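You operate a simulated robot arm through the tools that you are given. There is no shell and no other tool. Be economical: measure what you need, move in short steps, check, and stop when the job is done.

You run a simulated robot arm. Do the job below in one go: nothing can be reset, and whatever is moved stays where it is left.

Task
Open the middle tool cabinet drawer, take the silver coil and put it in the inside of the middle tool cabinet drawer and shut the drawer again. Put the 150 head tube from the top of the grey tool cabinet on the shelf under the rack bench and the 130 head tube on the top of the rear-end stand. Pull the upper right drawer open. Any order will do. Set down upright: head tube.

The check looks at the end state, three seconds after you hand in, the way a careful person would. Anything else that was tipped, shoved, dropped, spilled or broken makes it a failure.

Robot
A 6-joint arm with a two-finger parallel gripper on a trunk, on a base that drives. Base frame: it is fixed to the floor where the robot stands at the start and does not move with it; the origin is under the middle of the robot, x ahead of it, y to its left, z up. Lengths are in cm, angles in degrees, forces in N, time in s.
With the tool pointing down near the work surface it reaches from about 32 to 70 cm from the robot's upright axis, wherever it stands. Its first joint turns from -166.0 to 166.0 degrees. Places, roughly: inside of the middle tool cabinet drawer [70, 10, 40]; middle tool cabinet drawer [60, 10, 50]; shelf under the rack bench [80, -340, 20]; silver coil (4x4x2 cm) [80, -120, 80]; top of the rear-end stand [-110, -120, 90]; upper right drawer [-560, -540, 80]. Payload 4.1 kg.
Tool frame: the origin (TCP) lies between the finger pads and is the grasp point; the fingertips stand 2.3 cm ahead of it; z points along the fingers, y is the line along which they close. Largest opening 9.4 cm; finger width 3.8, thickness 1; the body of the gripper, 5.4 by 9.6 cm, starts 3.9 cm behind the TCP.
Orientation is that of the tool frame in the base frame, as a unit quaternion [w, x, y, z]. With the fingers straight down and closing along the base's y, the tool's x points along the base's -x, its y along +y and its z along -z.

Tools
- The arm moves only by the tool servo_tool. Its argument "deltas" is a list of rows, each a list of 7 numbers: the shift along the tool's x, y, z in cm, then the turn, a rotation vector about the tool's x, y, z in degrees, then the opening, from 0 (shut) to 1 (fully open). In form: [[x, y, z, ax, ay, az, claw], ...]. A call has 1 to 12 rows; each row shifts and turns the commanded pose from where the row before left it, along the tool's axes as they then stand. Rows are played at 5 a second. More than 5 cm and 8.6 degrees between two rows, or a gripper value outside its range, and nothing of the call is played. Where a pose cannot be reached the arm comes as near as it can. A force on the tool above 40 N (or 10 N above the force at the start of the call, whichever is more), or a blocked arm, ends the call early, and 0.2 s more pass. Each finger travels about 4.5 cm/s and halts on what it meets, pressing with about 39 N; the grip force reading is that of the motor and also rises with nothing between the fingers. The clock runs only during rows and for 0.2 s after the last one: add rows that do not move to give the fingers time. The reply holds the time, the measured pose of the TCP, the force on the tool along the base axes, the opening and the grip force, in the units named above and with some noise, with the torque about the TCP (base axes, N m) and any sound that the robot's microphone picked up, and new pictures: "views" is both (left out), scene, wrist or none.
- Cameras (640 x 400 px; columns grow to the right, rows downward): "scene" is now at [1.34, 15.29, 150.12]; the picture's right is [-0.16, -0.99, 0.00], its down [-0.78, 0.13, -0.62] and it looks along [0.61, -0.10, -0.79] (base axes); focal length 266 px, centre (320, 200). "wrist" rides on the gripper at [8.6, 1.6, -7.5] in the tool frame; the picture's right is [-0.18, 0.98, 0.00], its down [-0.58, -0.11, -0.81] and it looks along [-0.79, -0.15, 0.59] (tool axes); focal length 243 px, centre (320, 200). There is no depth. A picture from a camera that has moved, and an enlarged one, comes with that camera's place and axes in the base frame and with its lens.
- raise_lower(by): slides the trunk up (or, below 0, down) by that many cm; the arm and the scene camera ride with it, the base frame stays. It gives what a move gives, with no picture.
- base_move(legs): drives the robot by 1 to 6 legs, each [ahead, turn to the left] in cm and degrees, along the robot's own axes; the way and the turn of a leg run together, so that a leg with both is an arc; at most 150 cm and 180 degrees a leg. The arm and the cameras ride along, it lands a little off, and it stops where it bumps. It gives what a move gives, and a new picture of the scene camera.
- turn_head(pan, tilt): turns the head with the scene camera to pan (to the left, within 155 degrees either way) and tilt (down, from -29 to 69), counted from straight ahead of the robot. It gives what a move gives, and a new picture of the scene camera.
- enlarge(camera, box): a new picture of the part [left, top, right, bottom] of that camera's present view, enlarged. No time passes.
- job_done(): hands the job in; it is judged then, once.

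Go step by step. Nothing tells you exact positions but the pictures and the camera data: compare them with the known pose of the tool, close in by small moves and look again before you grip or let go. The budget is 165 turns and 260 pictures, counting those below and the enlarged ones. Unless the task says otherwise, let go and move clear before handing in, and close with one line.

The tools are called by a JSON object that holds its "api" and its "payload". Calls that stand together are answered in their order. servo_tool: Moves the arm, as the interface text tells. Its arguments: {"type":"object","properties":{"deltas":{"type":"array"},"views":{"type":"string","enum":["both","scene","wrist","none"]}},"required":["deltas"]} The other tools are called the same way: raise_lower (by) slides the trunk up or down; base_move (legs) drives the base; turn_head (pan, tilt) turns the head that bears the scene camera; enlarge (camera, box) takes an enlarged picture of a part of a camera's view; job_done () hands the job in.

At the start:

```text
time_s: 0.0
position: [41.86, -9.47, 109.26]
ee_rot: [0.0, 0.0, 1.0, 0.0]
wrist_force: [-0.3, 0.1, 0.8]
moment: [-0.02, 0.03, 0.01]
opening: 9.41
gripper_force: 0.1
trunk travel left (down, up): [-47.5, 11.5]
robot x, y, heading: [-0.06, -0.07, 0.4]
head pan, tilt: [-9.2, 51.7]
```

scene: 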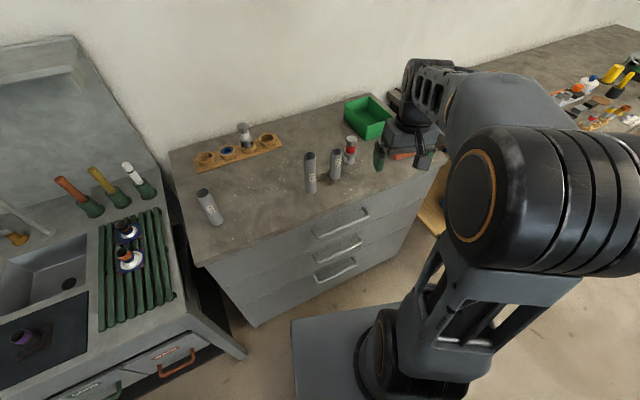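
wrist: 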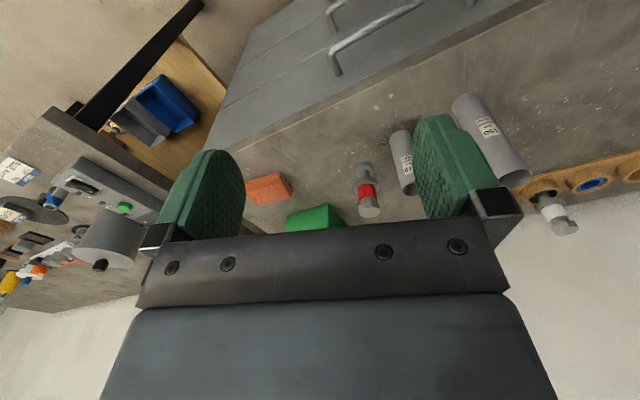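

I see the grey tool cabinet ahead with several tubes on top, and benches to the right. I'll look closer at the labels first.

{"api": "enlarge", "payload": {"camera": "scene", "box": [170, 80, 450, 255]}}

{"api": "enlarge", "payload": {"camera": "wrist", "box": [240, 80, 600, 305]}}

{"api": "turn_head", "payload": {"pan": -65, "tilt": 30}}

```text
2.29 times, centred on (310, 168) of scene
camera zoom: at [1.34, 15.29, 150.12], right [-0.16, -0.99, 0.0], down [-0.78, 0.13, -0.62], along [0.61, -0.1, -0.79], focal length 608 px, centre (343, 274)
```

zoom: 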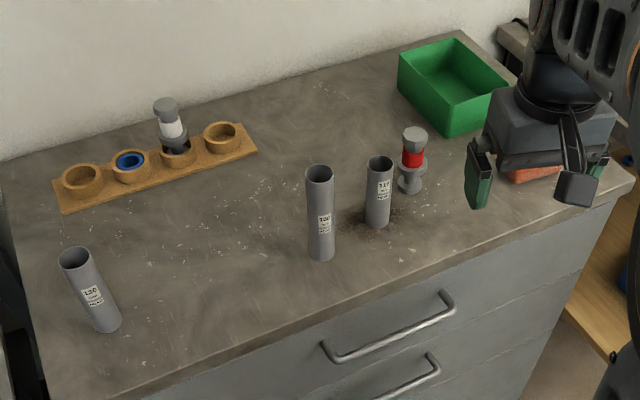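

```text
1.78 times, centred on (420, 192) of wrist
camera zoom: at [33.17, -7.96, 116.6], right [0.18, 0.98, 0.0], down [0.58, -0.11, 0.81], along [0.79, -0.15, -0.59], focal length 431 px, centre (142, 213)
```

zoom: 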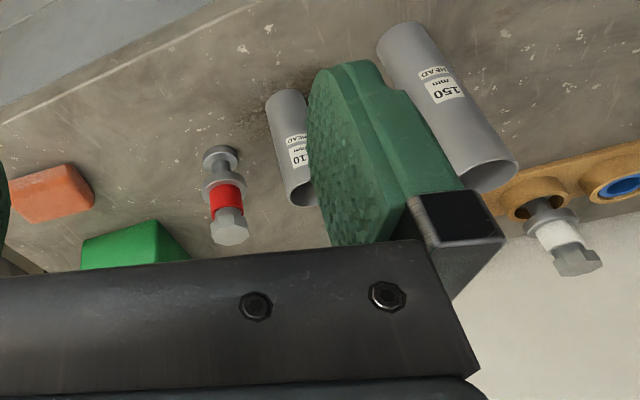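

```text
time_s: 1.2
position: [41.93, -9.57, 109.26]
ee_rot: [0.0, 0.001, 1.0, 0.0]
wrist_force: [-1.0, 0.1, -0.4]
moment: [0.03, 0.0, 0.02]
opening: 9.42
gripper_force: 0.1
trunk travel left (down, up): [-47.5, 11.5]
robot x, y, heading: [0.07, -0.01, 0.1]
head pan, tilt: [-65.0, 30.0]
camera scene: at [-2.27, 8.3, 153.31], right [-0.91, -0.42, 0.0], down [-0.21, 0.45, -0.87], along [0.37, -0.78, -0.5], focal length 266 px, centre (320, 200)
```

scene: 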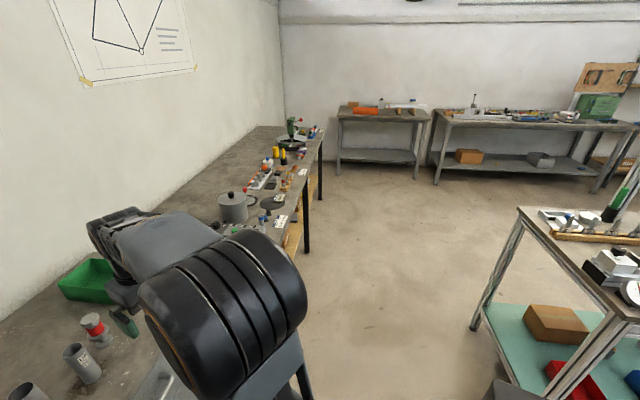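

The left tube reads about 120, the middle 150 and the right 110; the 130 must be confirmed elsewhere. I'll keep looking around.

{"api": "enlarge", "payload": {"camera": "scene", "box": [200, 80, 440, 230]}}

{"api": "enlarge", "payload": {"camera": "scene", "box": [420, 60, 640, 200]}}

{"api": "turn_head", "payload": {"pan": -130, "tilt": 30}}

```text
2.67 times, centred on (320, 155) of scene
camera zoom: at [-2.27, 8.3, 153.31], right [-0.91, -0.42, 0.0], down [-0.21, 0.45, -0.87], along [0.37, -0.78, -0.5], focal length 710 px, centre (320, 320)
```

zoom: 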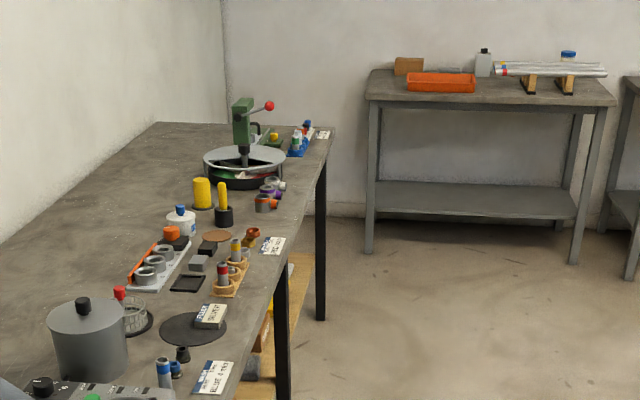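

```text
2.86 times, centred on (530, 130) of scene
camera zoom: at [-2.27, 8.3, 153.31], right [-0.91, -0.42, 0.0], down [-0.21, 0.45, -0.87], along [0.37, -0.78, -0.5], focal length 760 px, centre (-280, 400)
```

zoom: 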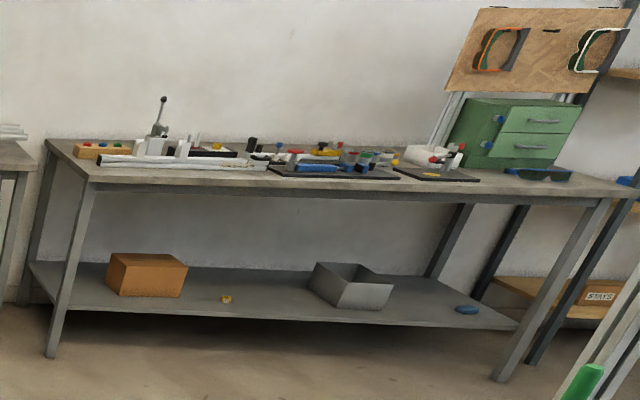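

```text
time_s: 2.6
position: [41.82, -9.48, 109.15]
ee_rot: [-0.001, -0.001, 1.0, 0.0]
wrist_force: [-0.6, -0.2, -0.2]
moment: [0.03, 0.0, 0.01]
opening: 9.38
gripper_force: 0.1
trunk travel left (down, up): [-47.5, 11.5]
robot x, y, heading: [0.47, 0.15, -0.0]
head pan, tilt: [-130.0, 30.0]
camera scene: at [-11.91, 9.56, 153.31], right [-0.77, 0.64, 0.0], down [0.32, 0.38, -0.87], along [-0.56, -0.66, -0.5], focal length 266 px, centre (320, 200)
```

scene: 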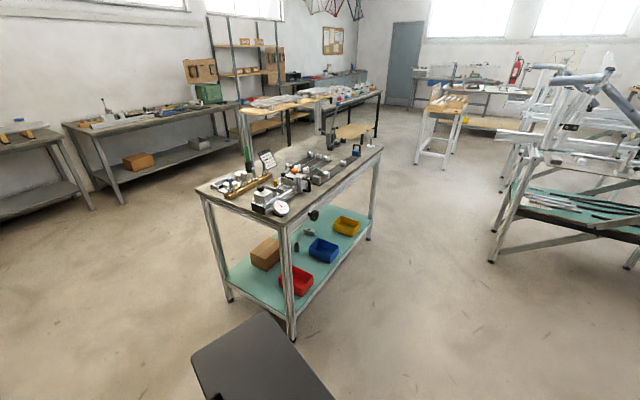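

The stand, rack bench and far corner bench (upper right drawer) are located. Now I check the left tube's label and the left part of the room for the 130 tube.

{"api": "turn_head", "payload": {"pan": 10, "tilt": 45}}

{"api": "enlarge", "payload": {"camera": "scene", "box": [280, 150, 400, 225]}}

```text
time_s: 4.8
position: [41.98, -9.48, 109.22]
ee_rot: [0.0, -0.001, 1.0, 0.0]
wrist_force: [0.0, 0.1, 0.3]
moment: [0.02, 0.03, 0.0]
opening: 9.4
gripper_force: 0.0
trunk travel left (down, up): [-47.5, 11.5]
robot x, y, heading: [-0.08, 0.02, 0.0]
head pan, tilt: [10.0, 45.0]
camera scene: at [1.91, 17.9, 151.05], right [0.17, -0.98, 0.0], down [-0.7, -0.12, -0.71], along [0.7, 0.12, -0.71], focal length 266 px, centre (320, 200)
```

scene: 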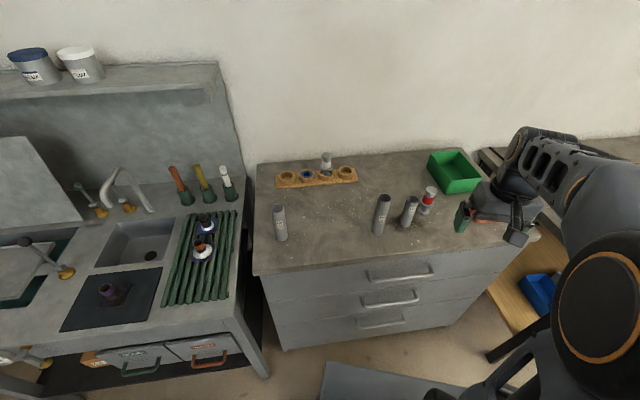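

```text
5.33 times, centred on (340, 188) of scene
camera zoom: at [1.91, 17.9, 151.05], right [0.17, -0.98, 0.0], down [-0.7, -0.12, -0.71], along [0.7, 0.12, -0.71], focal length 1419 px, centre (213, 267)
```

zoom: 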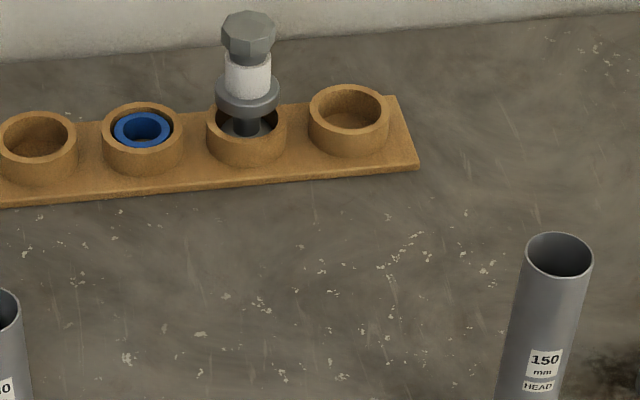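

{"api": "enlarge", "payload": {"camera": "scene", "box": [256, 195, 304, 225]}}

{"api": "enlarge", "payload": {"camera": "scene", "box": [370, 180, 450, 230]}}

```text
13.33 times, centred on (280, 210) of scene
camera zoom: at [1.91, 17.9, 151.05], right [0.17, -0.98, 0.0], down [-0.7, -0.12, -0.71], along [0.7, 0.12, -0.71], focal length 3548 px, centre (853, 67)
```

zoom: 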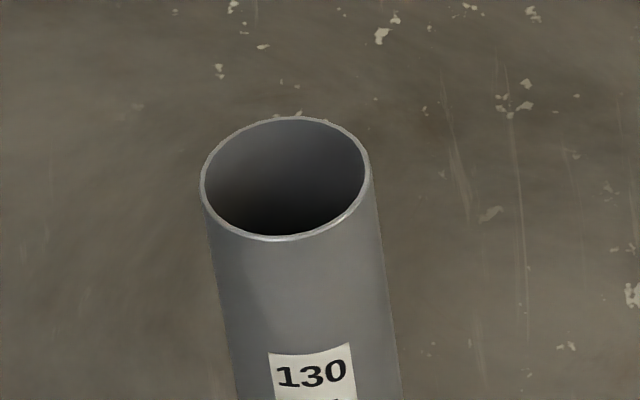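

```text
8.00 times, centred on (410, 205) of scene
camera zoom: at [1.91, 17.9, 151.05], right [0.17, -0.98, 0.0], down [-0.7, -0.12, -0.71], along [0.7, 0.12, -0.71], focal length 2129 px, centre (-400, 160)
```

zoom: 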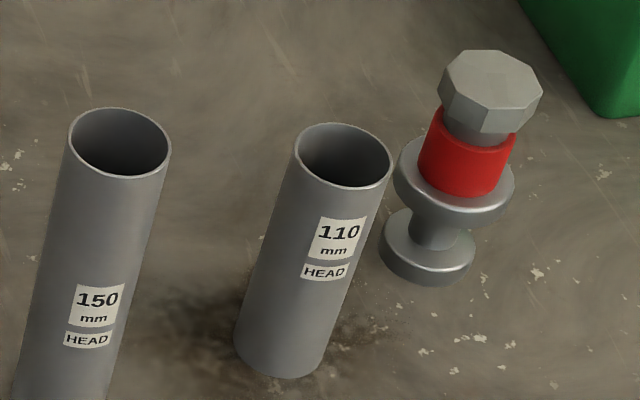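

The left tube is the 130. The cabinet seems yawed ~24°, so I'll back off and face its drawers squarely.

{"api": "turn_head", "payload": {"pan": 0, "tilt": 40}}

{"api": "base_move", "payload": {"legs": [[-25, 60], [-10, 0], [0, -36]]}}

```text
time_s: 5.6
position: [42.1, -9.49, 109.27]
ee_rot: [0.0, 0.0, 1.0, 0.0]
wrist_force: [0.1, -0.8, 0.4]
moment: [0.01, 0.0, -0.02]
opening: 9.41
gripper_force: 0.1
trunk travel left (down, up): [-47.5, 11.5]
robot x, y, heading: [0.14, -0.02, 0.2]
head pan, tilt: [0.0, 40.0]
camera scene: at [2.4, 16.5, 151.77], right [0.0, -1.0, 0.0], down [-0.64, 0.0, -0.77], along [0.77, 0.0, -0.64], focal length 266 px, centre (320, 200)
```

scene: 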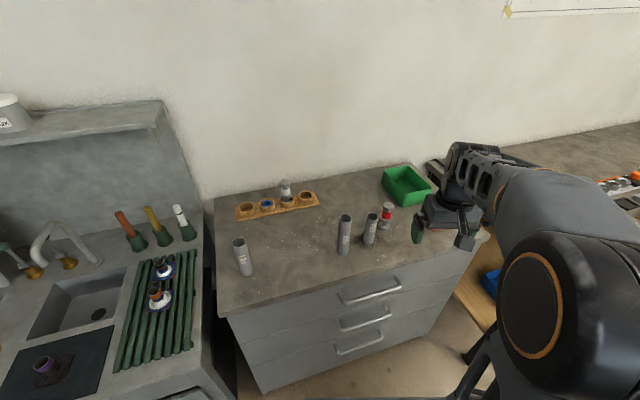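

```text
time_s: 11.1
position: [16.52, -11.87, 109.22]
ee_rot: [-0.001, -0.211, 0.977, -0.001]
wrist_force: [0.8, 0.9, -0.6]
moment: [-0.02, -0.02, 0.0]
opening: 9.39
gripper_force: 0.1
trunk travel left (down, up): [-47.5, 11.5]
robot x, y, heading: [-25.68, -20.64, 24.1]
head pan, tilt: [0.0, 40.0]
camera scene: at [-30.33, -4.51, 151.78], right [0.41, -0.91, 0.0], down [-0.59, -0.27, -0.77], along [0.7, 0.32, -0.64], focal length 266 px, centre (320, 200)
```

scene: 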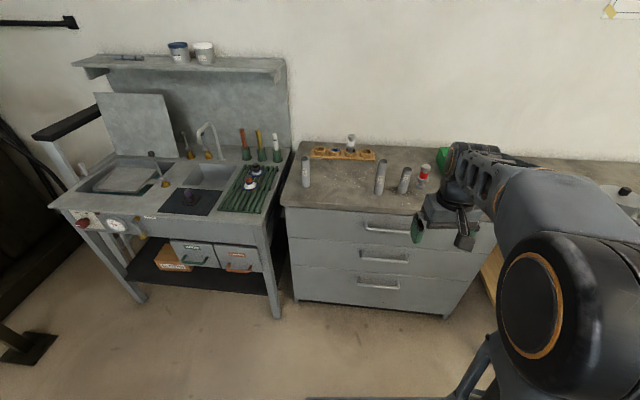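

Now facing the cabinet more squarely: its yaw is about 17°, top at z≈80, middle handle near (49, 0, 57). I'll align the heading, lower the trunk and point the tool at the drawer.

{"api": "base_move", "payload": {"legs": [[0, -7.2]]}}

{"api": "raise_lower", "payload": {"by": -38}}

{"api": "servo_tool", "payload": {"deltas": [[0, 0, 0, -4.94, -4.94, 4.94, 1], [0, 0, 0, -4.94, -4.94, 4.94, 1], [0, 0, 0, -4.94, -4.94, 4.94, 1], [0, 0, 0, -4.94, -4.94, 4.94, 1], [0, 0, 0, -4.94, -4.94, 4.94, 1], [0, 0, 0, -4.94, -4.94, 4.94, 1], [0, 0, 0, -4.94, -4.94, 4.94, 1]], "views": "scene"}}

```text
time_s: 12.0
position: [17.3, -17.2, 109.29]
ee_rot: [0.0, -0.149, 0.989, 0.0]
wrist_force: [-0.4, -0.2, -0.2]
moment: [0.01, -0.01, 0.04]
opening: 9.4
gripper_force: 0.1
trunk travel left (down, up): [-47.5, 11.5]
robot x, y, heading: [-25.48, -20.28, 16.9]
head pan, tilt: [0.0, 40.0]
camera scene: at [-28.27, -4.07, 151.78], right [0.3, -0.96, 0.0], down [-0.61, -0.19, -0.77], along [0.73, 0.23, -0.64], focal length 266 px, centre (320, 200)
```

scene: 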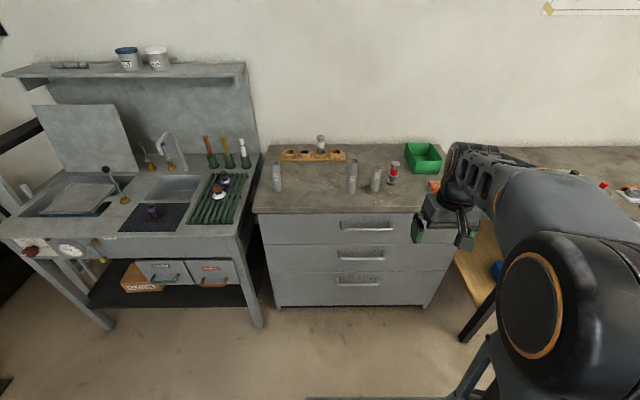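

```text
time_s: 15.7
position: [17.21, -17.17, 71.16]
ee_rot: [0.0, -0.15, 0.989, 0.0]
wrist_force: [0.7, -0.7, -0.3]
moment: [-0.01, -0.03, 0.02]
opening: 9.4
gripper_force: 0.0
trunk travel left (down, up): [-9.5, 49.5]
robot x, y, heading: [-25.51, -20.47, 17.2]
head pan, tilt: [0.0, 40.0]
```

```text
time_s: 17.3
position: [17.2, -17.22, 71.27]
ee_rot: [0.242, 0.156, 0.9, 0.328]
wrist_force: [0.9, 0.5, -0.5]
moment: [0.03, 0.0, 0.01]
opening: 9.4
gripper_force: 0.0
trunk travel left (down, up): [-9.5, 49.5]
robot x, y, heading: [-25.5, -20.72, 17.2]
head pan, tilt: [0.0, 40.0]
camera scene: at [-28.28, -4.05, 113.78], right [0.3, -0.96, 0.0], down [-0.61, -0.19, -0.77], along [0.73, 0.23, -0.64], focal length 266 px, centre (320, 200)
```

scene: 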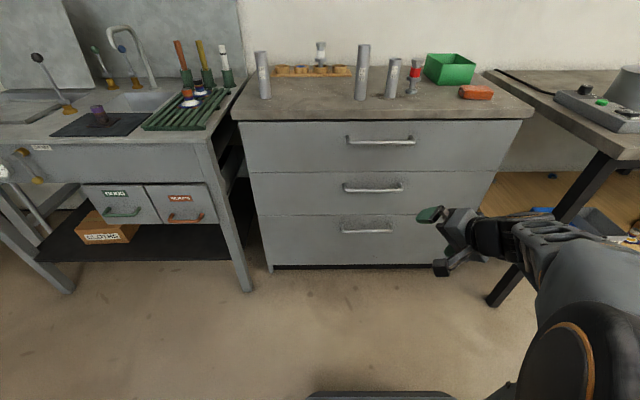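

Stereo puts the middle handle at about (49.8, 0.8, 55.6). I'll finish the roll and move to stand in front of it.

{"api": "servo_tool", "payload": {"deltas": [[0, 0, 0, -4.95, -4.95, 4.95, 1], [0, 0, 0, -4.95, -4.95, 4.95, 1], [0, 0, 0, -4.95, -4.95, 4.95, 1], [0, 0, 0, -4.95, -4.95, 4.95, 1], [0, 0, 0, -4.95, -4.95, 4.95, 1], [0, 0, 0, -4.95, -4.95, 4.95, 1], [0, 0, 0, -4.95, -4.95, 4.95, 1], [2.5, -4, 0, 0, 0, 0, 1], [2.5, -4, 0, 0, 0, 0, 1], [2.5, -4, 0, 0, 0, 0, 1], [0, -3.6, 0, 0, 0, 0, 1]]}}

```text
time_s: 19.7
position: [21.94, -12.77, 57.08]
ee_rot: [0.418, 0.417, 0.571, 0.57]
wrist_force: [-0.4, 0.0, 1.0]
moment: [0.01, -0.01, 0.03]
opening: 9.39
gripper_force: 0.0
out of reach, approached as far as the arm can: row 5, 6, 7, 8, 9, 10
trunk travel left (down, up): [-9.5, 49.5]
robot x, y, heading: [-25.62, -20.78, 17.2]
head pan, tilt: [0.0, 40.0]
camera scene: at [-28.31, -4.06, 113.78], right [0.3, -0.96, 0.0], down [-0.61, -0.19, -0.77], along [0.73, 0.23, -0.64], focal length 266 px, centre (320, 200)
camera wrist: at [12.14, -6.86, 58.61], right [0.06, -0.17, 0.98], down [-0.59, -0.8, -0.11], along [0.8, -0.58, -0.15], focal length 243 px, centre (320, 200)
```

scene: 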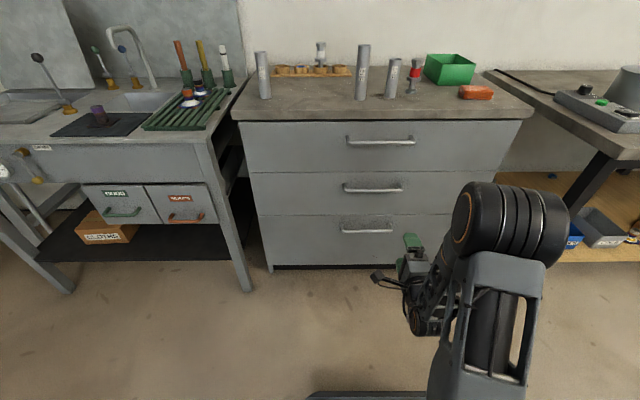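
wrist: 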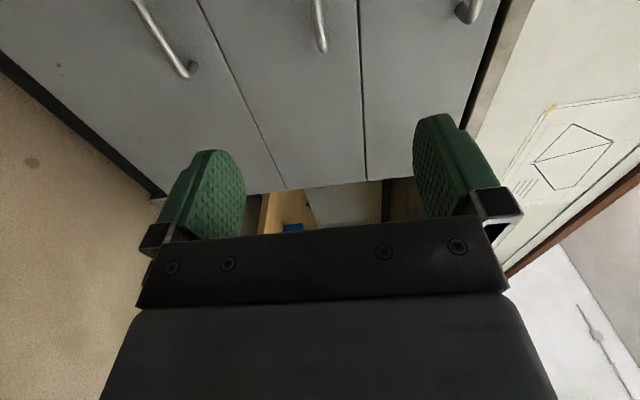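

Tool is level and faces the drawer. Moving ahead toward the handle, stopping short to look.

{"api": "servo_tool", "payload": {"deltas": [[1.5, -0.5, 4, 0, 0, 0, 1], [1.5, -0.5, 4, 0, 0, 0, 1], [1.4, -0.5, 4, 0, 0, 0, 1], [0, 0, 4, 0, 0, 0, 1], [0, 0, 4, 0, 0, 0, 1], [0, 0, 4, 0, 0, 0, 1]]}}

```text
time_s: 21.1
position: [44.54, -10.03, 55.95]
ee_rot: [0.417, 0.417, 0.573, 0.57]
wrist_force: [-0.9, -0.4, 0.9]
moment: [0.01, -0.01, 0.0]
opening: 9.44
gripper_force: 0.1
out of reach, approached as far as the arm can: row 1, 2, 3, 4, 5
trunk travel left (down, up): [-9.5, 49.5]
robot x, y, heading: [-25.49, -20.49, 17.1]
head pan, tilt: [0.0, 40.0]
camera scene: at [-28.29, -4.06, 113.78], right [0.3, -0.96, 0.0], down [-0.61, -0.19, -0.77], along [0.73, 0.23, -0.64], focal length 266 px, centre (320, 200)
camera wrist: at [34.69, -4.17, 57.54], right [0.06, -0.17, 0.98], down [-0.59, -0.8, -0.11], along [0.8, -0.57, -0.15], focal length 243 px, centre (320, 200)
```

scene: 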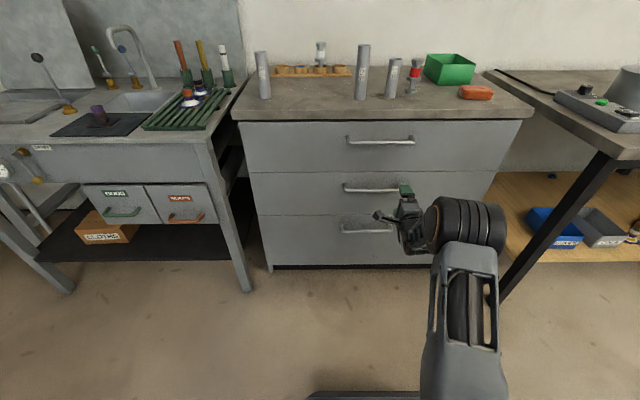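
wrist: 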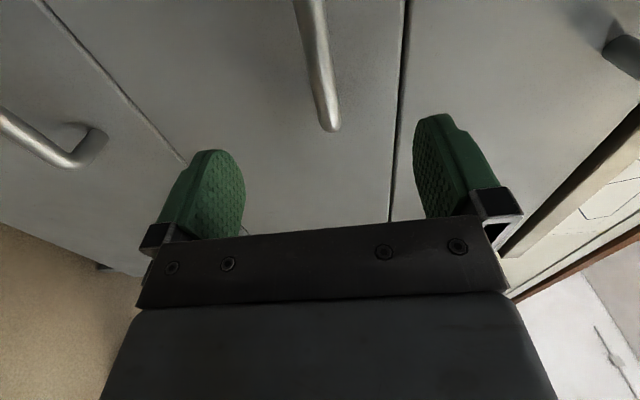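

Handle is ahead with its right end near the tool; I need to shift left about 6 cm.

{"api": "servo_tool", "payload": {"deltas": [[3, 0, 0, 0, 0, 0, 1], [3, 0, 0, 0, 0, 0, 1]]}}

```text
time_s: 21.7
position: [43.87, -9.08, 56.5]
ee_rot: [0.412, 0.412, 0.577, 0.573]
wrist_force: [0.0, 0.4, -0.4]
moment: [0.02, -0.02, -0.01]
opening: 9.41
gripper_force: 0.0
out of reach, approached as far as the arm can: row 1, 2
trunk travel left (down, up): [-9.5, 49.5]
robot x, y, heading: [-25.6, -20.44, 17.2]
head pan, tilt: [0.0, 40.0]
camera scene: at [-28.27, -4.06, 113.77], right [0.3, -0.96, 0.0], down [-0.61, -0.19, -0.77], along [0.73, 0.23, -0.64], focal length 266 px, centre (320, 200)
camera wrist: at [34.02, -3.31, 58.05], right [0.06, -0.17, 0.98], down [-0.58, -0.81, -0.1], along [0.81, -0.56, -0.15], focal length 243 px, centre (320, 200)
```

scene: 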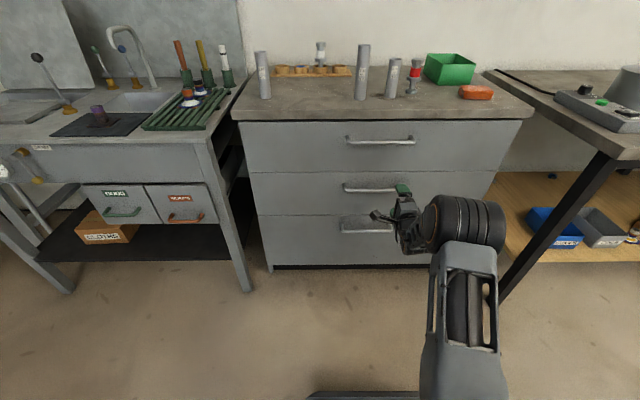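
wrist: 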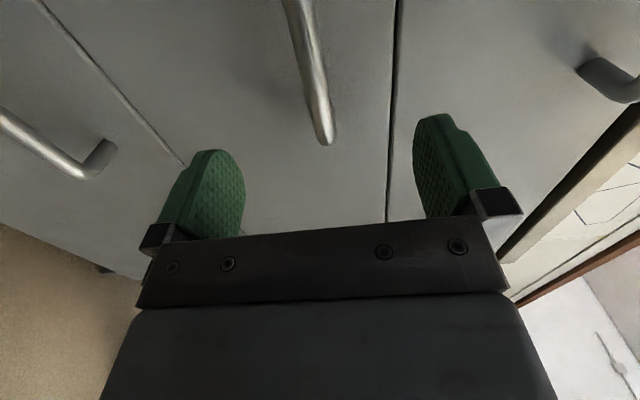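

The arm can't go further left in this posture, so I'll shift the base left by about 7 cm with a reverse S-curve.

{"api": "base_move", "payload": {"legs": [[-18, -22], [-18, 22], [33, 0]]}}

{"api": "enlarge", "payload": {"camera": "wrist", "box": [0, 0, 640, 400]}}

```text
time_s: 26.2
position: [39.48, -2.26, 56.55]
ee_rot: [0.409, 0.409, 0.579, 0.575]
wrist_force: [-1.0, 0.0, 0.3]
moment: [0.0, 0.04, -0.01]
opening: 9.39
gripper_force: 0.1
trunk travel left (down, up): [-9.5, 49.5]
robot x, y, heading: [-30.0, -14.22, 17.5]
head pan, tilt: [0.0, 40.0]
camera scene: at [-32.85, 1.9, 113.77], right [0.31, -0.95, 0.0], down [-0.61, -0.2, -0.77], along [0.73, 0.23, -0.64], focal length 266 px, centre (320, 200)
```

scene: 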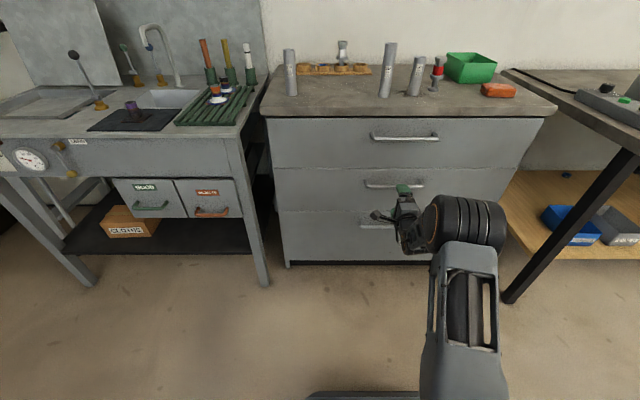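

```text
1.00 times, centred on (320, 200) of wrist (not enlarged: the box is as wide or as high as the picture)
camera zoom: at [29.47, 3.19, 58.04], right [0.06, -0.17, 0.98], down [-0.57, -0.81, -0.1], along [0.82, -0.55, -0.15], focal length 243 px, centre (320, 200)
```

zoom: 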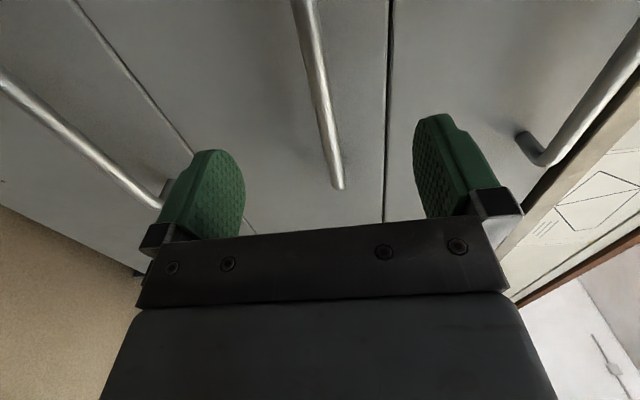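

The handle bar is now centred between the fingers, ~10 cm ahead. I'll drive forward 9 cm.

{"api": "base_move", "payload": {"legs": [[8.5, 0]]}}

{"api": "enlarge", "payload": {"camera": "wrist", "box": [0, 0, 640, 400]}}

```text
time_s: 27.3
position: [47.51, 0.09, 56.56]
ee_rot: [0.409, 0.411, 0.578, 0.574]
wrist_force: [0.2, 0.1, 0.8]
moment: [-0.04, 0.02, 0.0]
opening: 9.41
gripper_force: 0.1
trunk travel left (down, up): [-9.5, 49.5]
robot x, y, heading: [-21.64, -12.05, 18.0]
head pan, tilt: [0.0, 40.0]
camera scene: at [-24.72, 4.51, 113.77], right [0.31, -0.95, 0.0], down [-0.61, -0.2, -0.77], along [0.73, 0.23, -0.64], focal length 266 px, centre (320, 200)
```

scene: 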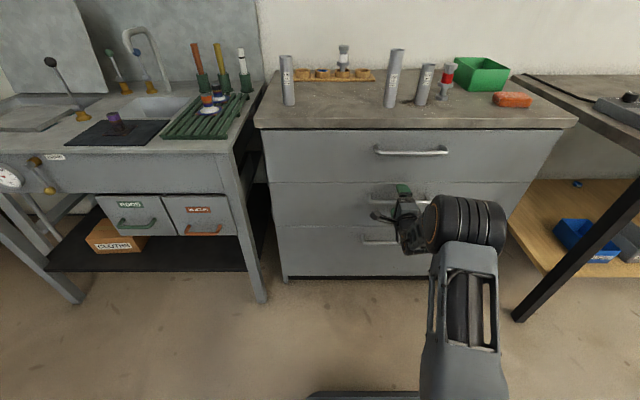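

```text
1.00 times, centred on (320, 200) of wrist (not enlarged: the box is as wide or as high as the picture)
camera zoom: at [37.6, 5.72, 58.04], right [0.06, -0.17, 0.98], down [-0.57, -0.81, -0.1], along [0.82, -0.55, -0.15], focal length 243 px, centre (320, 200)
```

zoom: 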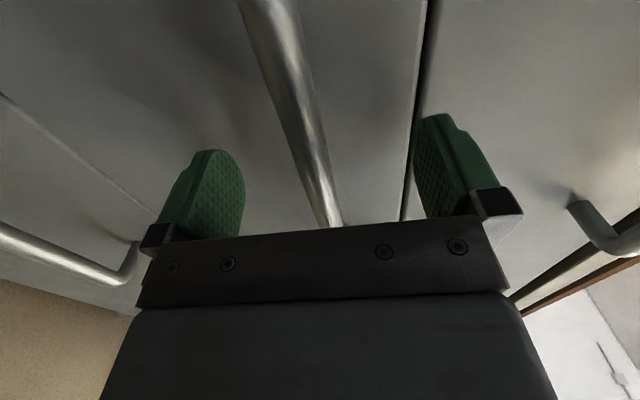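

Bar is nearly in the fingers; a bit further and then close.

{"api": "servo_tool", "payload": {"deltas": [[0, 0, 1, 0, 0, 0, 1], [0, 0, 0.8, 0, 0, 0, 1]]}}

```text
time_s: 27.9
position: [48.81, 0.6, 56.45]
ee_rot: [0.409, 0.41, 0.579, 0.574]
wrist_force: [-22.6, -4.0, 5.5]
moment: [0.22, -1.27, -0.34]
opening: 9.4
gripper_force: 0.0
trunk travel left (down, up): [-9.5, 49.5]
robot x, y, heading: [-22.0, -11.88, 17.8]
head pan, tilt: [0.0, 40.0]
stopped in row 2: the force on the tool passed its limit at 50 N (the readings are from after the stop); the commanded pose is now the measured one
camera scene: at [-24.95, 4.46, 113.79], right [0.3, -0.95, 0.0], down [-0.61, -0.2, -0.77], along [0.73, 0.23, -0.64], focal length 266 px, centre (320, 200)
camera wrist: at [38.86, 6.14, 58.02], right [0.06, -0.17, 0.98], down [-0.57, -0.81, -0.1], along [0.82, -0.55, -0.15], focal length 243 px, centre (320, 200)
```

scene: 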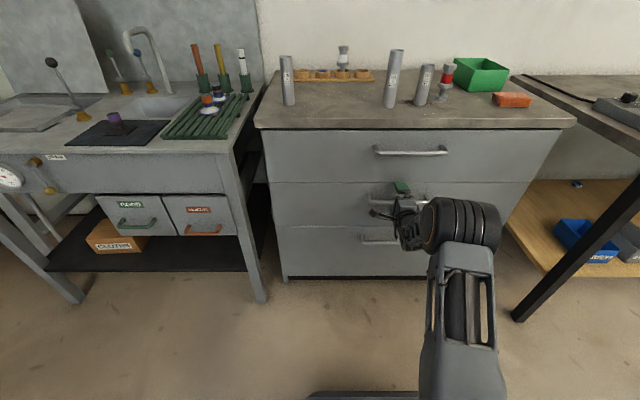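
wrist: 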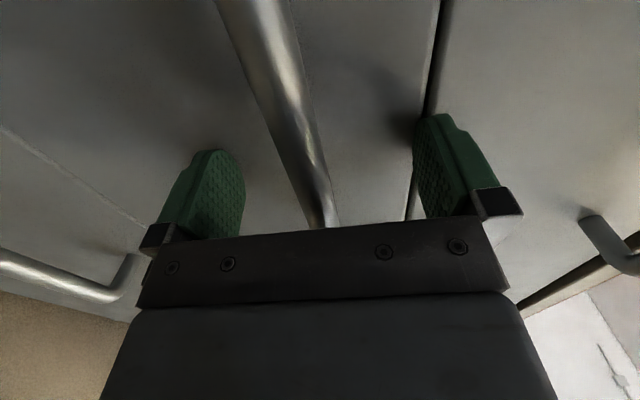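

Fingertips touched the drawer face; I back off a little and close on the bar.

{"api": "servo_tool", "payload": {"deltas": [[0, -0.3, -0.7, 0, 0, 0, 1], [0, 0, 0, 0, 0, 0, 0.5], [0, 0, 0, 0, 0, 0, 0.2], [0, 0, 0, 0, 0, 0, 0], [0, 0, 0, 0, 0, 0, 0], [0, 0, 0, 0, 0, 0, 0]]}}

```text
time_s: 29.3
position: [48.36, 0.33, 56.55]
ee_rot: [0.411, 0.409, 0.576, 0.576]
wrist_force: [-1.7, 0.3, 18.5]
moment: [0.23, 0.26, 0.17]
opening: 1.38
gripper_force: 28.5
trunk travel left (down, up): [-9.5, 49.5]
robot x, y, heading: [-21.79, -11.8, 17.7]
head pan, tilt: [0.0, 40.0]
camera scene: at [-24.92, 4.47, 113.81], right [0.3, -0.95, 0.0], down [-0.61, -0.2, -0.77], along [0.73, 0.23, -0.64], focal length 266 px, centre (320, 200)
camera wrist: at [38.35, 5.93, 58.01], right [0.06, -0.17, 0.98], down [-0.57, -0.81, -0.11], along [0.82, -0.55, -0.15], focal length 243 px, centre (320, 200)
```

scene: 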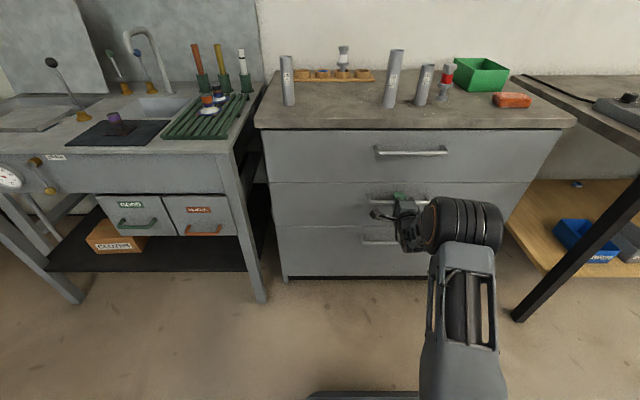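
wrist: 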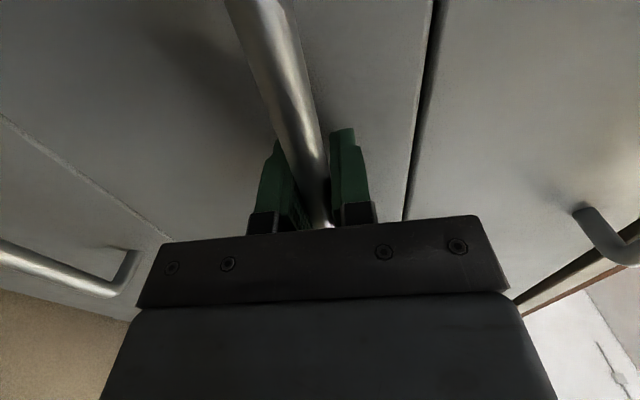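

Gripped (1.4 cm bar). Pull by driving straight back.

{"api": "base_move", "payload": {"legs": [[-12, 0], [-14, 0]]}}

```text
time_s: 31.5
position: [23.52, -7.61, 56.47]
ee_rot: [0.41, 0.409, 0.576, 0.577]
wrist_force: [1.4, -2.0, 31.4]
moment: [0.16, 0.34, 0.67]
opening: 1.39
gripper_force: 45.4
trunk travel left (down, up): [-9.5, 49.5]
robot x, y, heading: [-46.6, -20.19, 17.4]
head pan, tilt: [0.0, 40.0]
camera scene: at [-49.76, -3.47, 113.78], right [0.3, -0.95, 0.0], down [-0.61, -0.2, -0.77], along [0.73, 0.23, -0.64], focal length 266 px, centre (320, 200)
```

scene: 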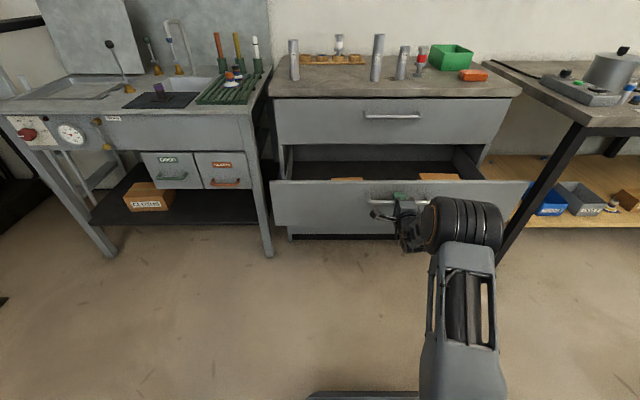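

Drawer is open by 26 cm. Release, back away, then raise the trunk.

{"api": "servo_tool", "payload": {"deltas": [[0, 0, 0, 0, 0, 0, 0.5], [0, 0, 0, 0, 0, 0, 1], [0, 0, 0, 0, 0, 0, 1], [0, 0, 0, 0, 0, 0, 1], [0, 0, -4, 0, 0, 0, 1], [0, 0, -4, 0, 0, 0, 1], [0, 0, -4, 0, 0, 0, 1], [0, 0, -4, 0, 0, 0, 1]], "views": "scene"}}

{"api": "raise_lower", "payload": {"by": 45}}

```text
time_s: 33.3
position: [8.38, -12.77, 56.45]
ee_rot: [0.41, 0.41, 0.576, 0.576]
wrist_force: [-0.3, 0.1, -0.2]
moment: [0.02, 0.02, -0.01]
opening: 9.4
gripper_force: 0.1
trunk travel left (down, up): [-9.5, 49.5]
robot x, y, heading: [-46.88, -19.84, 18.0]
head pan, tilt: [0.0, 40.0]
camera scene: at [-49.51, -3.41, 113.77], right [0.3, -0.95, 0.0], down [-0.61, -0.2, -0.77], along [0.73, 0.23, -0.64], focal length 266 px, centre (320, 200)
```

scene: 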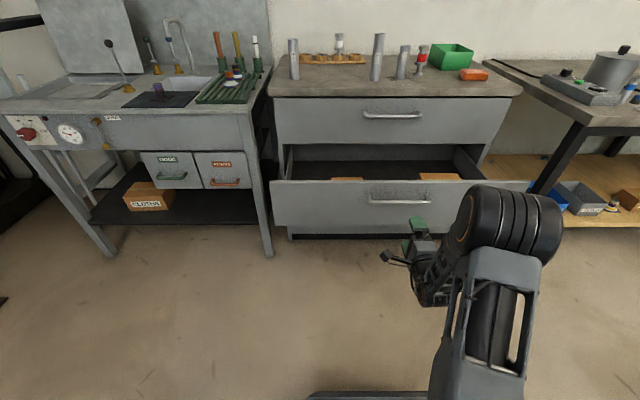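

```text
refused: 45 is not a number from -40 to 40
```

Raise 40 and turn the tool back down.

{"api": "raise_lower", "payload": {"by": 40}}

{"api": "servo_tool", "payload": {"deltas": [[0, 0, 0, 4.95, 4.95, -4.95, 1], [0, 0, 0, 4.95, 4.95, -4.95, 1], [0, 0, 0, 4.95, 4.95, -4.95, 1], [0, 0, 0, 4.95, 4.95, -4.95, 1], [0, 0, 0, 4.95, 4.95, -4.95, 1], [0, 0, 0, 4.95, 4.95, -4.95, 1], [0, 0, 0, 4.95, 4.95, -4.95, 1], [0, 0, 0, 4.95, 4.95, -4.95, 1], [0, 0, 0, 4.95, 4.95, -4.95, 1], [0, 0, 0, 4.95, 4.95, -4.95, 1], [0, 0, 0, 4.95, 4.95, -4.95, 1], [0, 0, 0, 4.95, 4.95, -4.95, 1]], "views": "none"}}

{"api": "servo_tool", "payload": {"deltas": [[0, 0, 0, 4.95, 4.95, -4.95, 1], [0, 0, 0, 4.95, 4.95, -4.95, 1], [4, 0, 0, 0, 0, 0, 1], [4, 0, 0, 0, 0, 0, 1], [4, 0, 0, 0, 0, 0, 1]], "views": "none"}}

{"api": "turn_head", "payload": {"pan": -60, "tilt": 35}}

```text
time_s: 37.1
position: [8.48, -12.79, 96.39]
ee_rot: [0.41, 0.409, 0.577, 0.576]
wrist_force: [0.2, -0.5, -0.1]
moment: [0.01, -0.01, 0.02]
opening: 9.4
gripper_force: 0.1
trunk travel left (down, up): [-49.5, 9.5]
robot x, y, heading: [-46.83, -19.75, 17.8]
head pan, tilt: [0.0, 40.0]
```

```text
time_s: 39.7
position: [8.45, -12.91, 96.43]
ee_rot: [0.07, -0.08, 0.99, 0.097]
wrist_force: [0.1, 0.4, -0.1]
moment: [0.0, 0.01, -0.03]
opening: 9.4
gripper_force: 0.0
trunk travel left (down, up): [-49.5, 9.5]
robot x, y, heading: [-46.69, -19.7, 17.5]
head pan, tilt: [0.0, 40.0]
```

```text
time_s: 40.9
position: [-2.86, -16.82, 96.28]
ee_rot: [0.0, -0.167, 0.986, -0.001]
wrist_force: [-0.3, -1.1, -0.5]
moment: [-0.02, -0.01, 0.03]
opening: 9.39
gripper_force: 0.1
trunk travel left (down, up): [-49.5, 9.5]
robot x, y, heading: [-46.8, -20.38, 17.5]
head pan, tilt: [0.0, 40.0]
```

```text
time_s: 42.2
position: [-2.8, -16.91, 96.37]
ee_rot: [0.0, -0.167, 0.986, -0.001]
wrist_force: [0.1, 0.0, -0.7]
moment: [0.0, -0.02, 0.03]
opening: 9.4
gripper_force: 0.0
trunk travel left (down, up): [-49.5, 9.5]
robot x, y, heading: [-46.86, -20.07, 17.8]
head pan, tilt: [-60.0, 35.0]
camera scene: at [-51.11, -11.93, 154.53], right [-0.67, -0.74, 0.0], down [-0.42, 0.39, -0.82], along [0.61, -0.55, -0.57], focal length 266 px, centre (320, 200)
```

scene: 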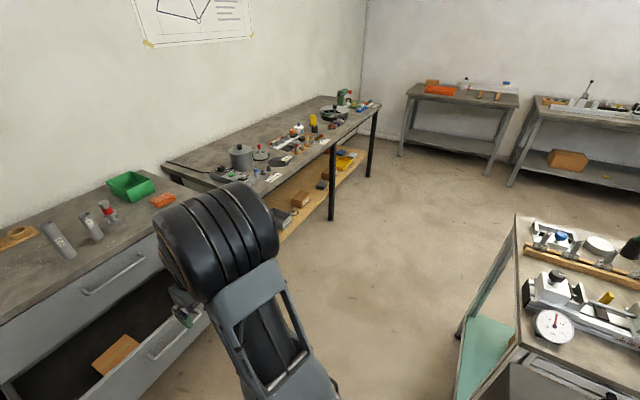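

The long bench is also yawed ~17–20°. I'll drive to a spot in front of it near the coil.

{"api": "turn_head", "payload": {"pan": 0, "tilt": 42}}

{"api": "base_move", "payload": {"legs": [[0, -75], [130, 0], [0, 75]]}}

```text
time_s: 43.5
position: [-2.87, -16.75, 96.34]
ee_rot: [0.0, -0.167, 0.986, -0.001]
wrist_force: [-0.5, -0.4, 0.2]
moment: [0.01, 0.01, 0.0]
opening: 9.4
gripper_force: 0.1
trunk travel left (down, up): [-49.5, 9.5]
robot x, y, heading: [-46.49, -20.02, 17.6]
head pan, tilt: [0.0, 42.0]
camera scene: at [-49.66, -3.47, 153.48], right [0.3, -0.95, 0.0], down [-0.64, -0.2, -0.74], along [0.71, 0.23, -0.67], focal length 266 px, centre (320, 200)
```

scene: 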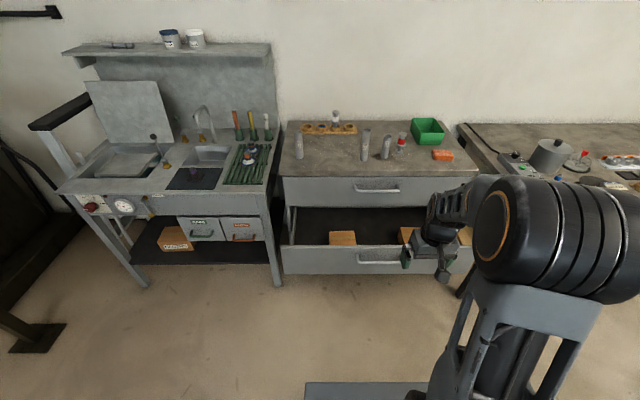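

```text
time_s: 56.5
position: [67.93, -125.38, 96.34]
ee_rot: [0.0, -0.173, 0.985, -0.001]
wrist_force: [0.0, -0.1, 0.0]
moment: [0.0, -0.01, -0.03]
opening: 9.39
gripper_force: 0.0
trunk travel left (down, up): [-49.5, 9.5]
robot x, y, heading: [24.1, -128.9, 18.3]
head pan, tilt: [0.0, 42.0]
camera scene: at [20.85, -112.53, 153.48], right [0.32, -0.95, 0.0], down [-0.64, -0.21, -0.74], along [0.71, 0.23, -0.67], focal length 266 px, centre (320, 200)
```

scene: 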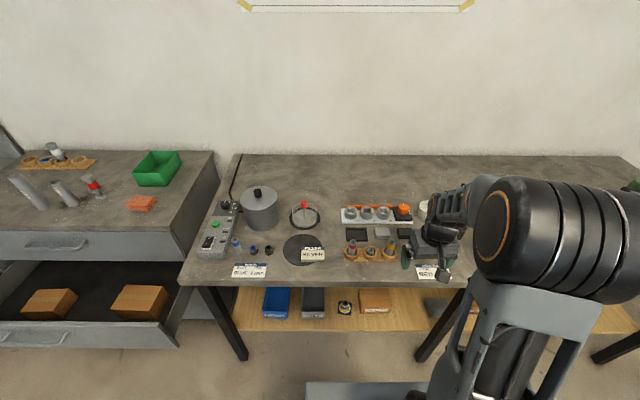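

Well aligned. Enlarge the bench to find the silver coil.

{"api": "enlarge", "payload": {"camera": "scene", "box": [190, 170, 350, 290]}}

{"api": "enlarge", "payload": {"camera": "scene", "box": [320, 190, 460, 290]}}

{"api": "enlarge", "payload": {"camera": "wrist", "box": [0, 0, 640, 400]}}

```text
3.33 times, centred on (270, 230) of scene
camera zoom: at [20.85, -112.53, 153.48], right [0.32, -0.95, 0.0], down [-0.64, -0.21, -0.74], along [0.71, 0.23, -0.67], focal length 887 px, centre (487, 100)
```

zoom: 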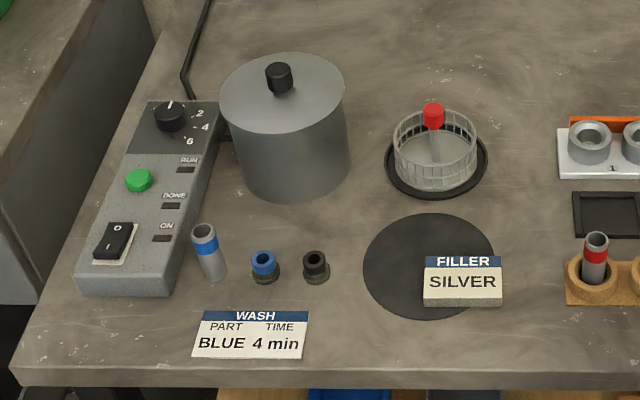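

```text
4.00 times, centred on (390, 240) of scene
camera zoom: at [20.85, -112.53, 153.48], right [0.32, -0.95, 0.0], down [-0.64, -0.21, -0.74], along [0.71, 0.23, -0.67], focal length 1064 px, centre (40, 40)
```

zoom: 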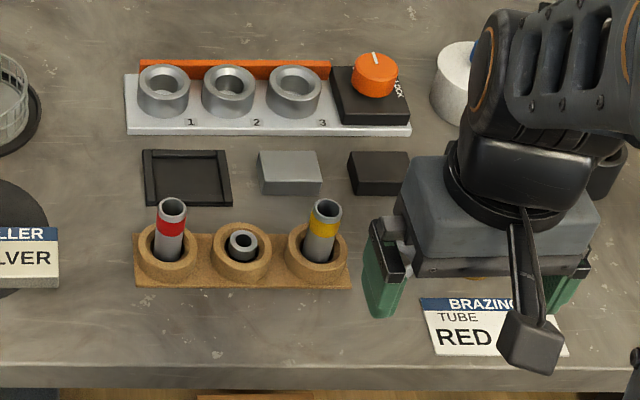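

```text
1.00 times, centred on (320, 200) of wrist (not enlarged: the box is as wide or as high as the picture)
camera zoom: at [59.04, -126.87, 103.77], right [-0.16, 0.99, 0.0], down [0.58, 0.1, 0.81], along [0.8, 0.13, -0.59], focal length 243 px, centre (320, 200)
```

zoom: 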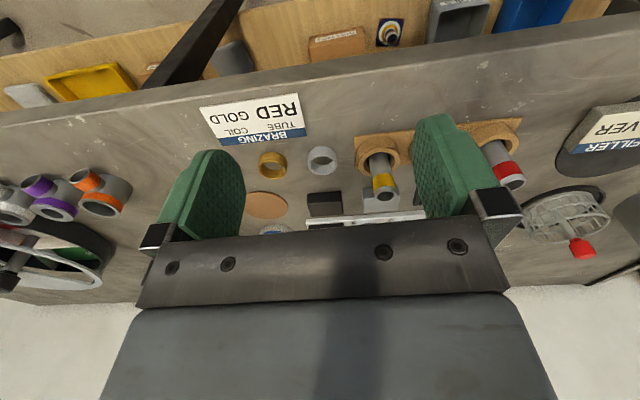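

The wrist view shows the silver coil next to the gold one; silver at about (80, -123). I move over it with a narrower opening.

{"api": "servo_tool", "payload": {"deltas": [[-4, -0.7, 0, 0, 0, 0, 0.64], [-4, -0.7, 0, 0, 0, 0, 0.64], [-4, -0.7, 0, 0, 0, 0, 0.64], [0, 0, 3, 0, 0, 0, 0.64]]}}

```text
time_s: 57.5
position: [79.78, -123.2, 93.41]
ee_rot: [0.0, -0.173, 0.985, -0.001]
wrist_force: [-0.2, -0.7, 0.1]
moment: [0.02, -0.04, -0.02]
opening: 6.04
gripper_force: 0.1
trunk travel left (down, up): [-49.5, 9.5]
robot x, y, heading: [23.91, -129.43, 18.4]
head pan, tilt: [0.0, 42.0]
camera scene: at [20.88, -112.54, 153.48], right [0.32, -0.95, 0.0], down [-0.64, -0.21, -0.74], along [0.71, 0.23, -0.67], focal length 266 px, centre (320, 200)
camera wrist: at [71.02, -124.66, 100.82], right [-0.16, 0.99, 0.0], down [0.58, 0.1, 0.81], along [0.8, 0.13, -0.59], focal length 243 px, centre (320, 200)
```

scene: 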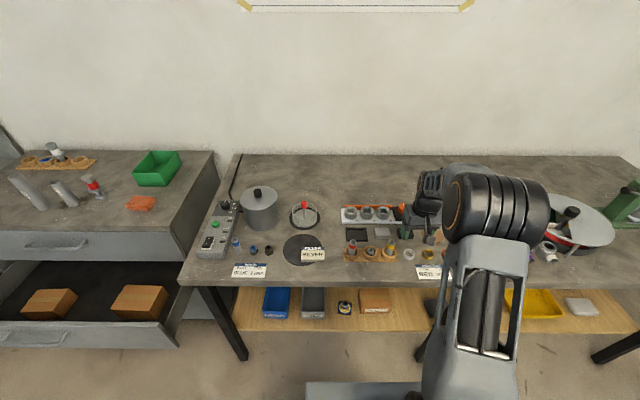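
wrist: 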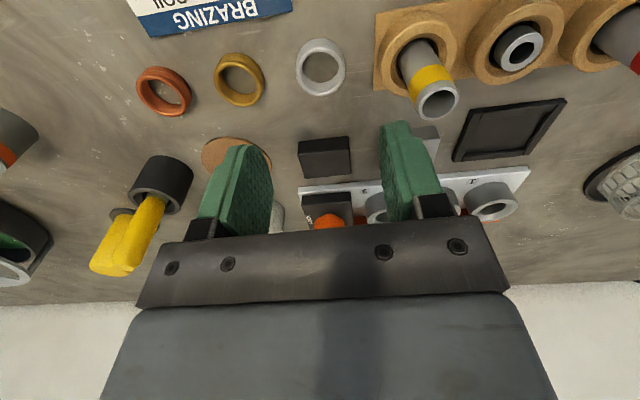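

Stereo gives the coil at (79.8, -123.3, ~82), right beneath the tool. Descend.

{"api": "servo_tool", "payload": {"deltas": [[0, 0, 3, 0, 0, 0, 0.64], [0, 0, 3, 0, 0, 0, 0.64], [0, 0, 2.4, 0, 0, 0, 0.64], [0, 0, 0, 0, 0, 0, 0.64]]}}

```text
time_s: 58.5
position: [79.8, -123.39, 84.96]
ee_rot: [0.0, -0.172, 0.985, -0.001]
wrist_force: [0.4, -1.1, -0.3]
moment: [0.01, 0.01, 0.01]
opening: 6.02
gripper_force: 0.2
trunk travel left (down, up): [-49.5, 9.5]
robot x, y, heading: [23.68, -128.82, 18.4]
head pan, tilt: [0.0, 42.0]
camera scene: at [20.87, -112.54, 153.48], right [0.32, -0.95, 0.0], down [-0.64, -0.21, -0.74], along [0.71, 0.23, -0.67], focal length 266 px, centre (320, 200)
camera wrist: at [71.01, -124.84, 92.35], right [-0.16, 0.99, 0.0], down [0.58, 0.1, 0.81], along [0.8, 0.13, -0.59], focal length 243 px, centre (320, 200)
```

scene: 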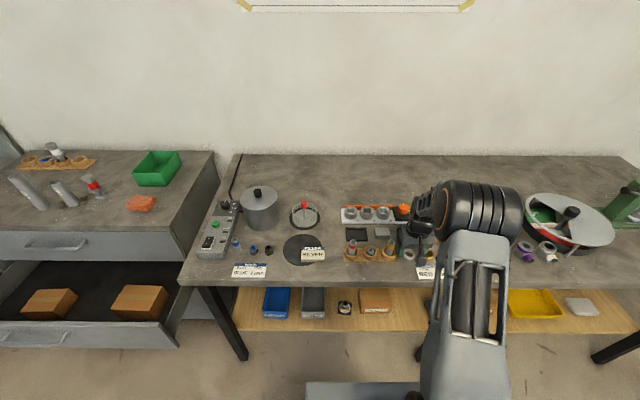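
wrist: 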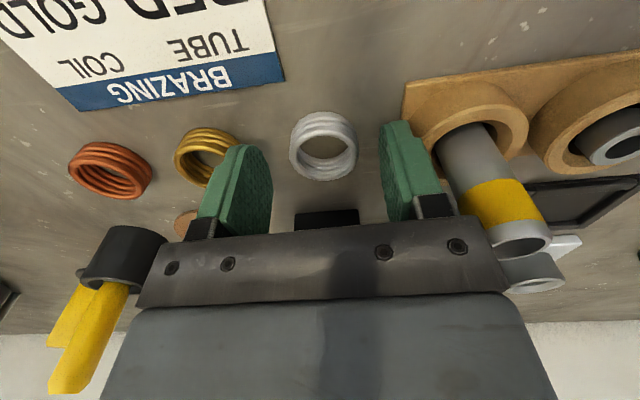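

Aligned. Descend the last bit and close.

{"api": "servo_tool", "payload": {"deltas": [[0, 0, 1, 0, 0, 0, 0.64], [0, 0, 0.6, 0, 0, 0, 0.64], [0, 0, 0, 0, 0, 0, 0.4], [0, 0, 0, 0, 0, 0, 0.3], [0, 0, 0, 0, 0, 0, 0.2], [0, 0, 0, 0, 0, 0, 0.2]], "views": "wrist"}}

```text
time_s: 59.1
position: [79.94, -123.35, 84.32]
ee_rot: [0.006, -0.173, 0.985, -0.001]
wrist_force: [-9.0, -1.8, 21.1]
moment: [0.86, 0.32, 0.5]
opening: 6.13
gripper_force: 0.7
trunk travel left (down, up): [-49.5, 9.5]
robot x, y, heading: [24.07, -128.62, 18.2]
head pan, tilt: [0.0, 42.0]
stopped in row 2: the force on the tool passed its limit at 48 N (the readings are from after the stop); the commanded pose is now the measured one
camera wrist: at [71.05, -124.88, 91.65], right [-0.16, 0.99, 0.0], down [0.57, 0.1, 0.81], along [0.8, 0.13, -0.58], focal length 243 px, centre (320, 200)
```

wrist: 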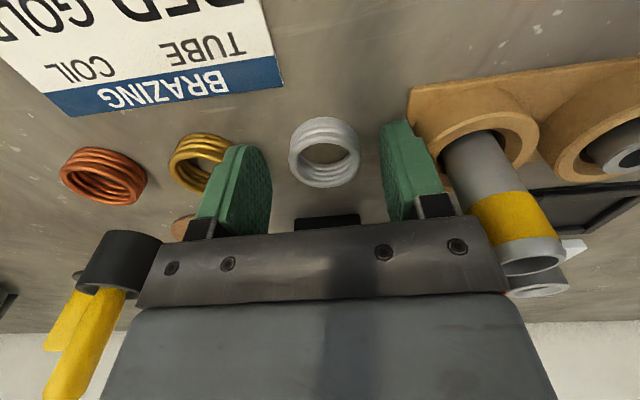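

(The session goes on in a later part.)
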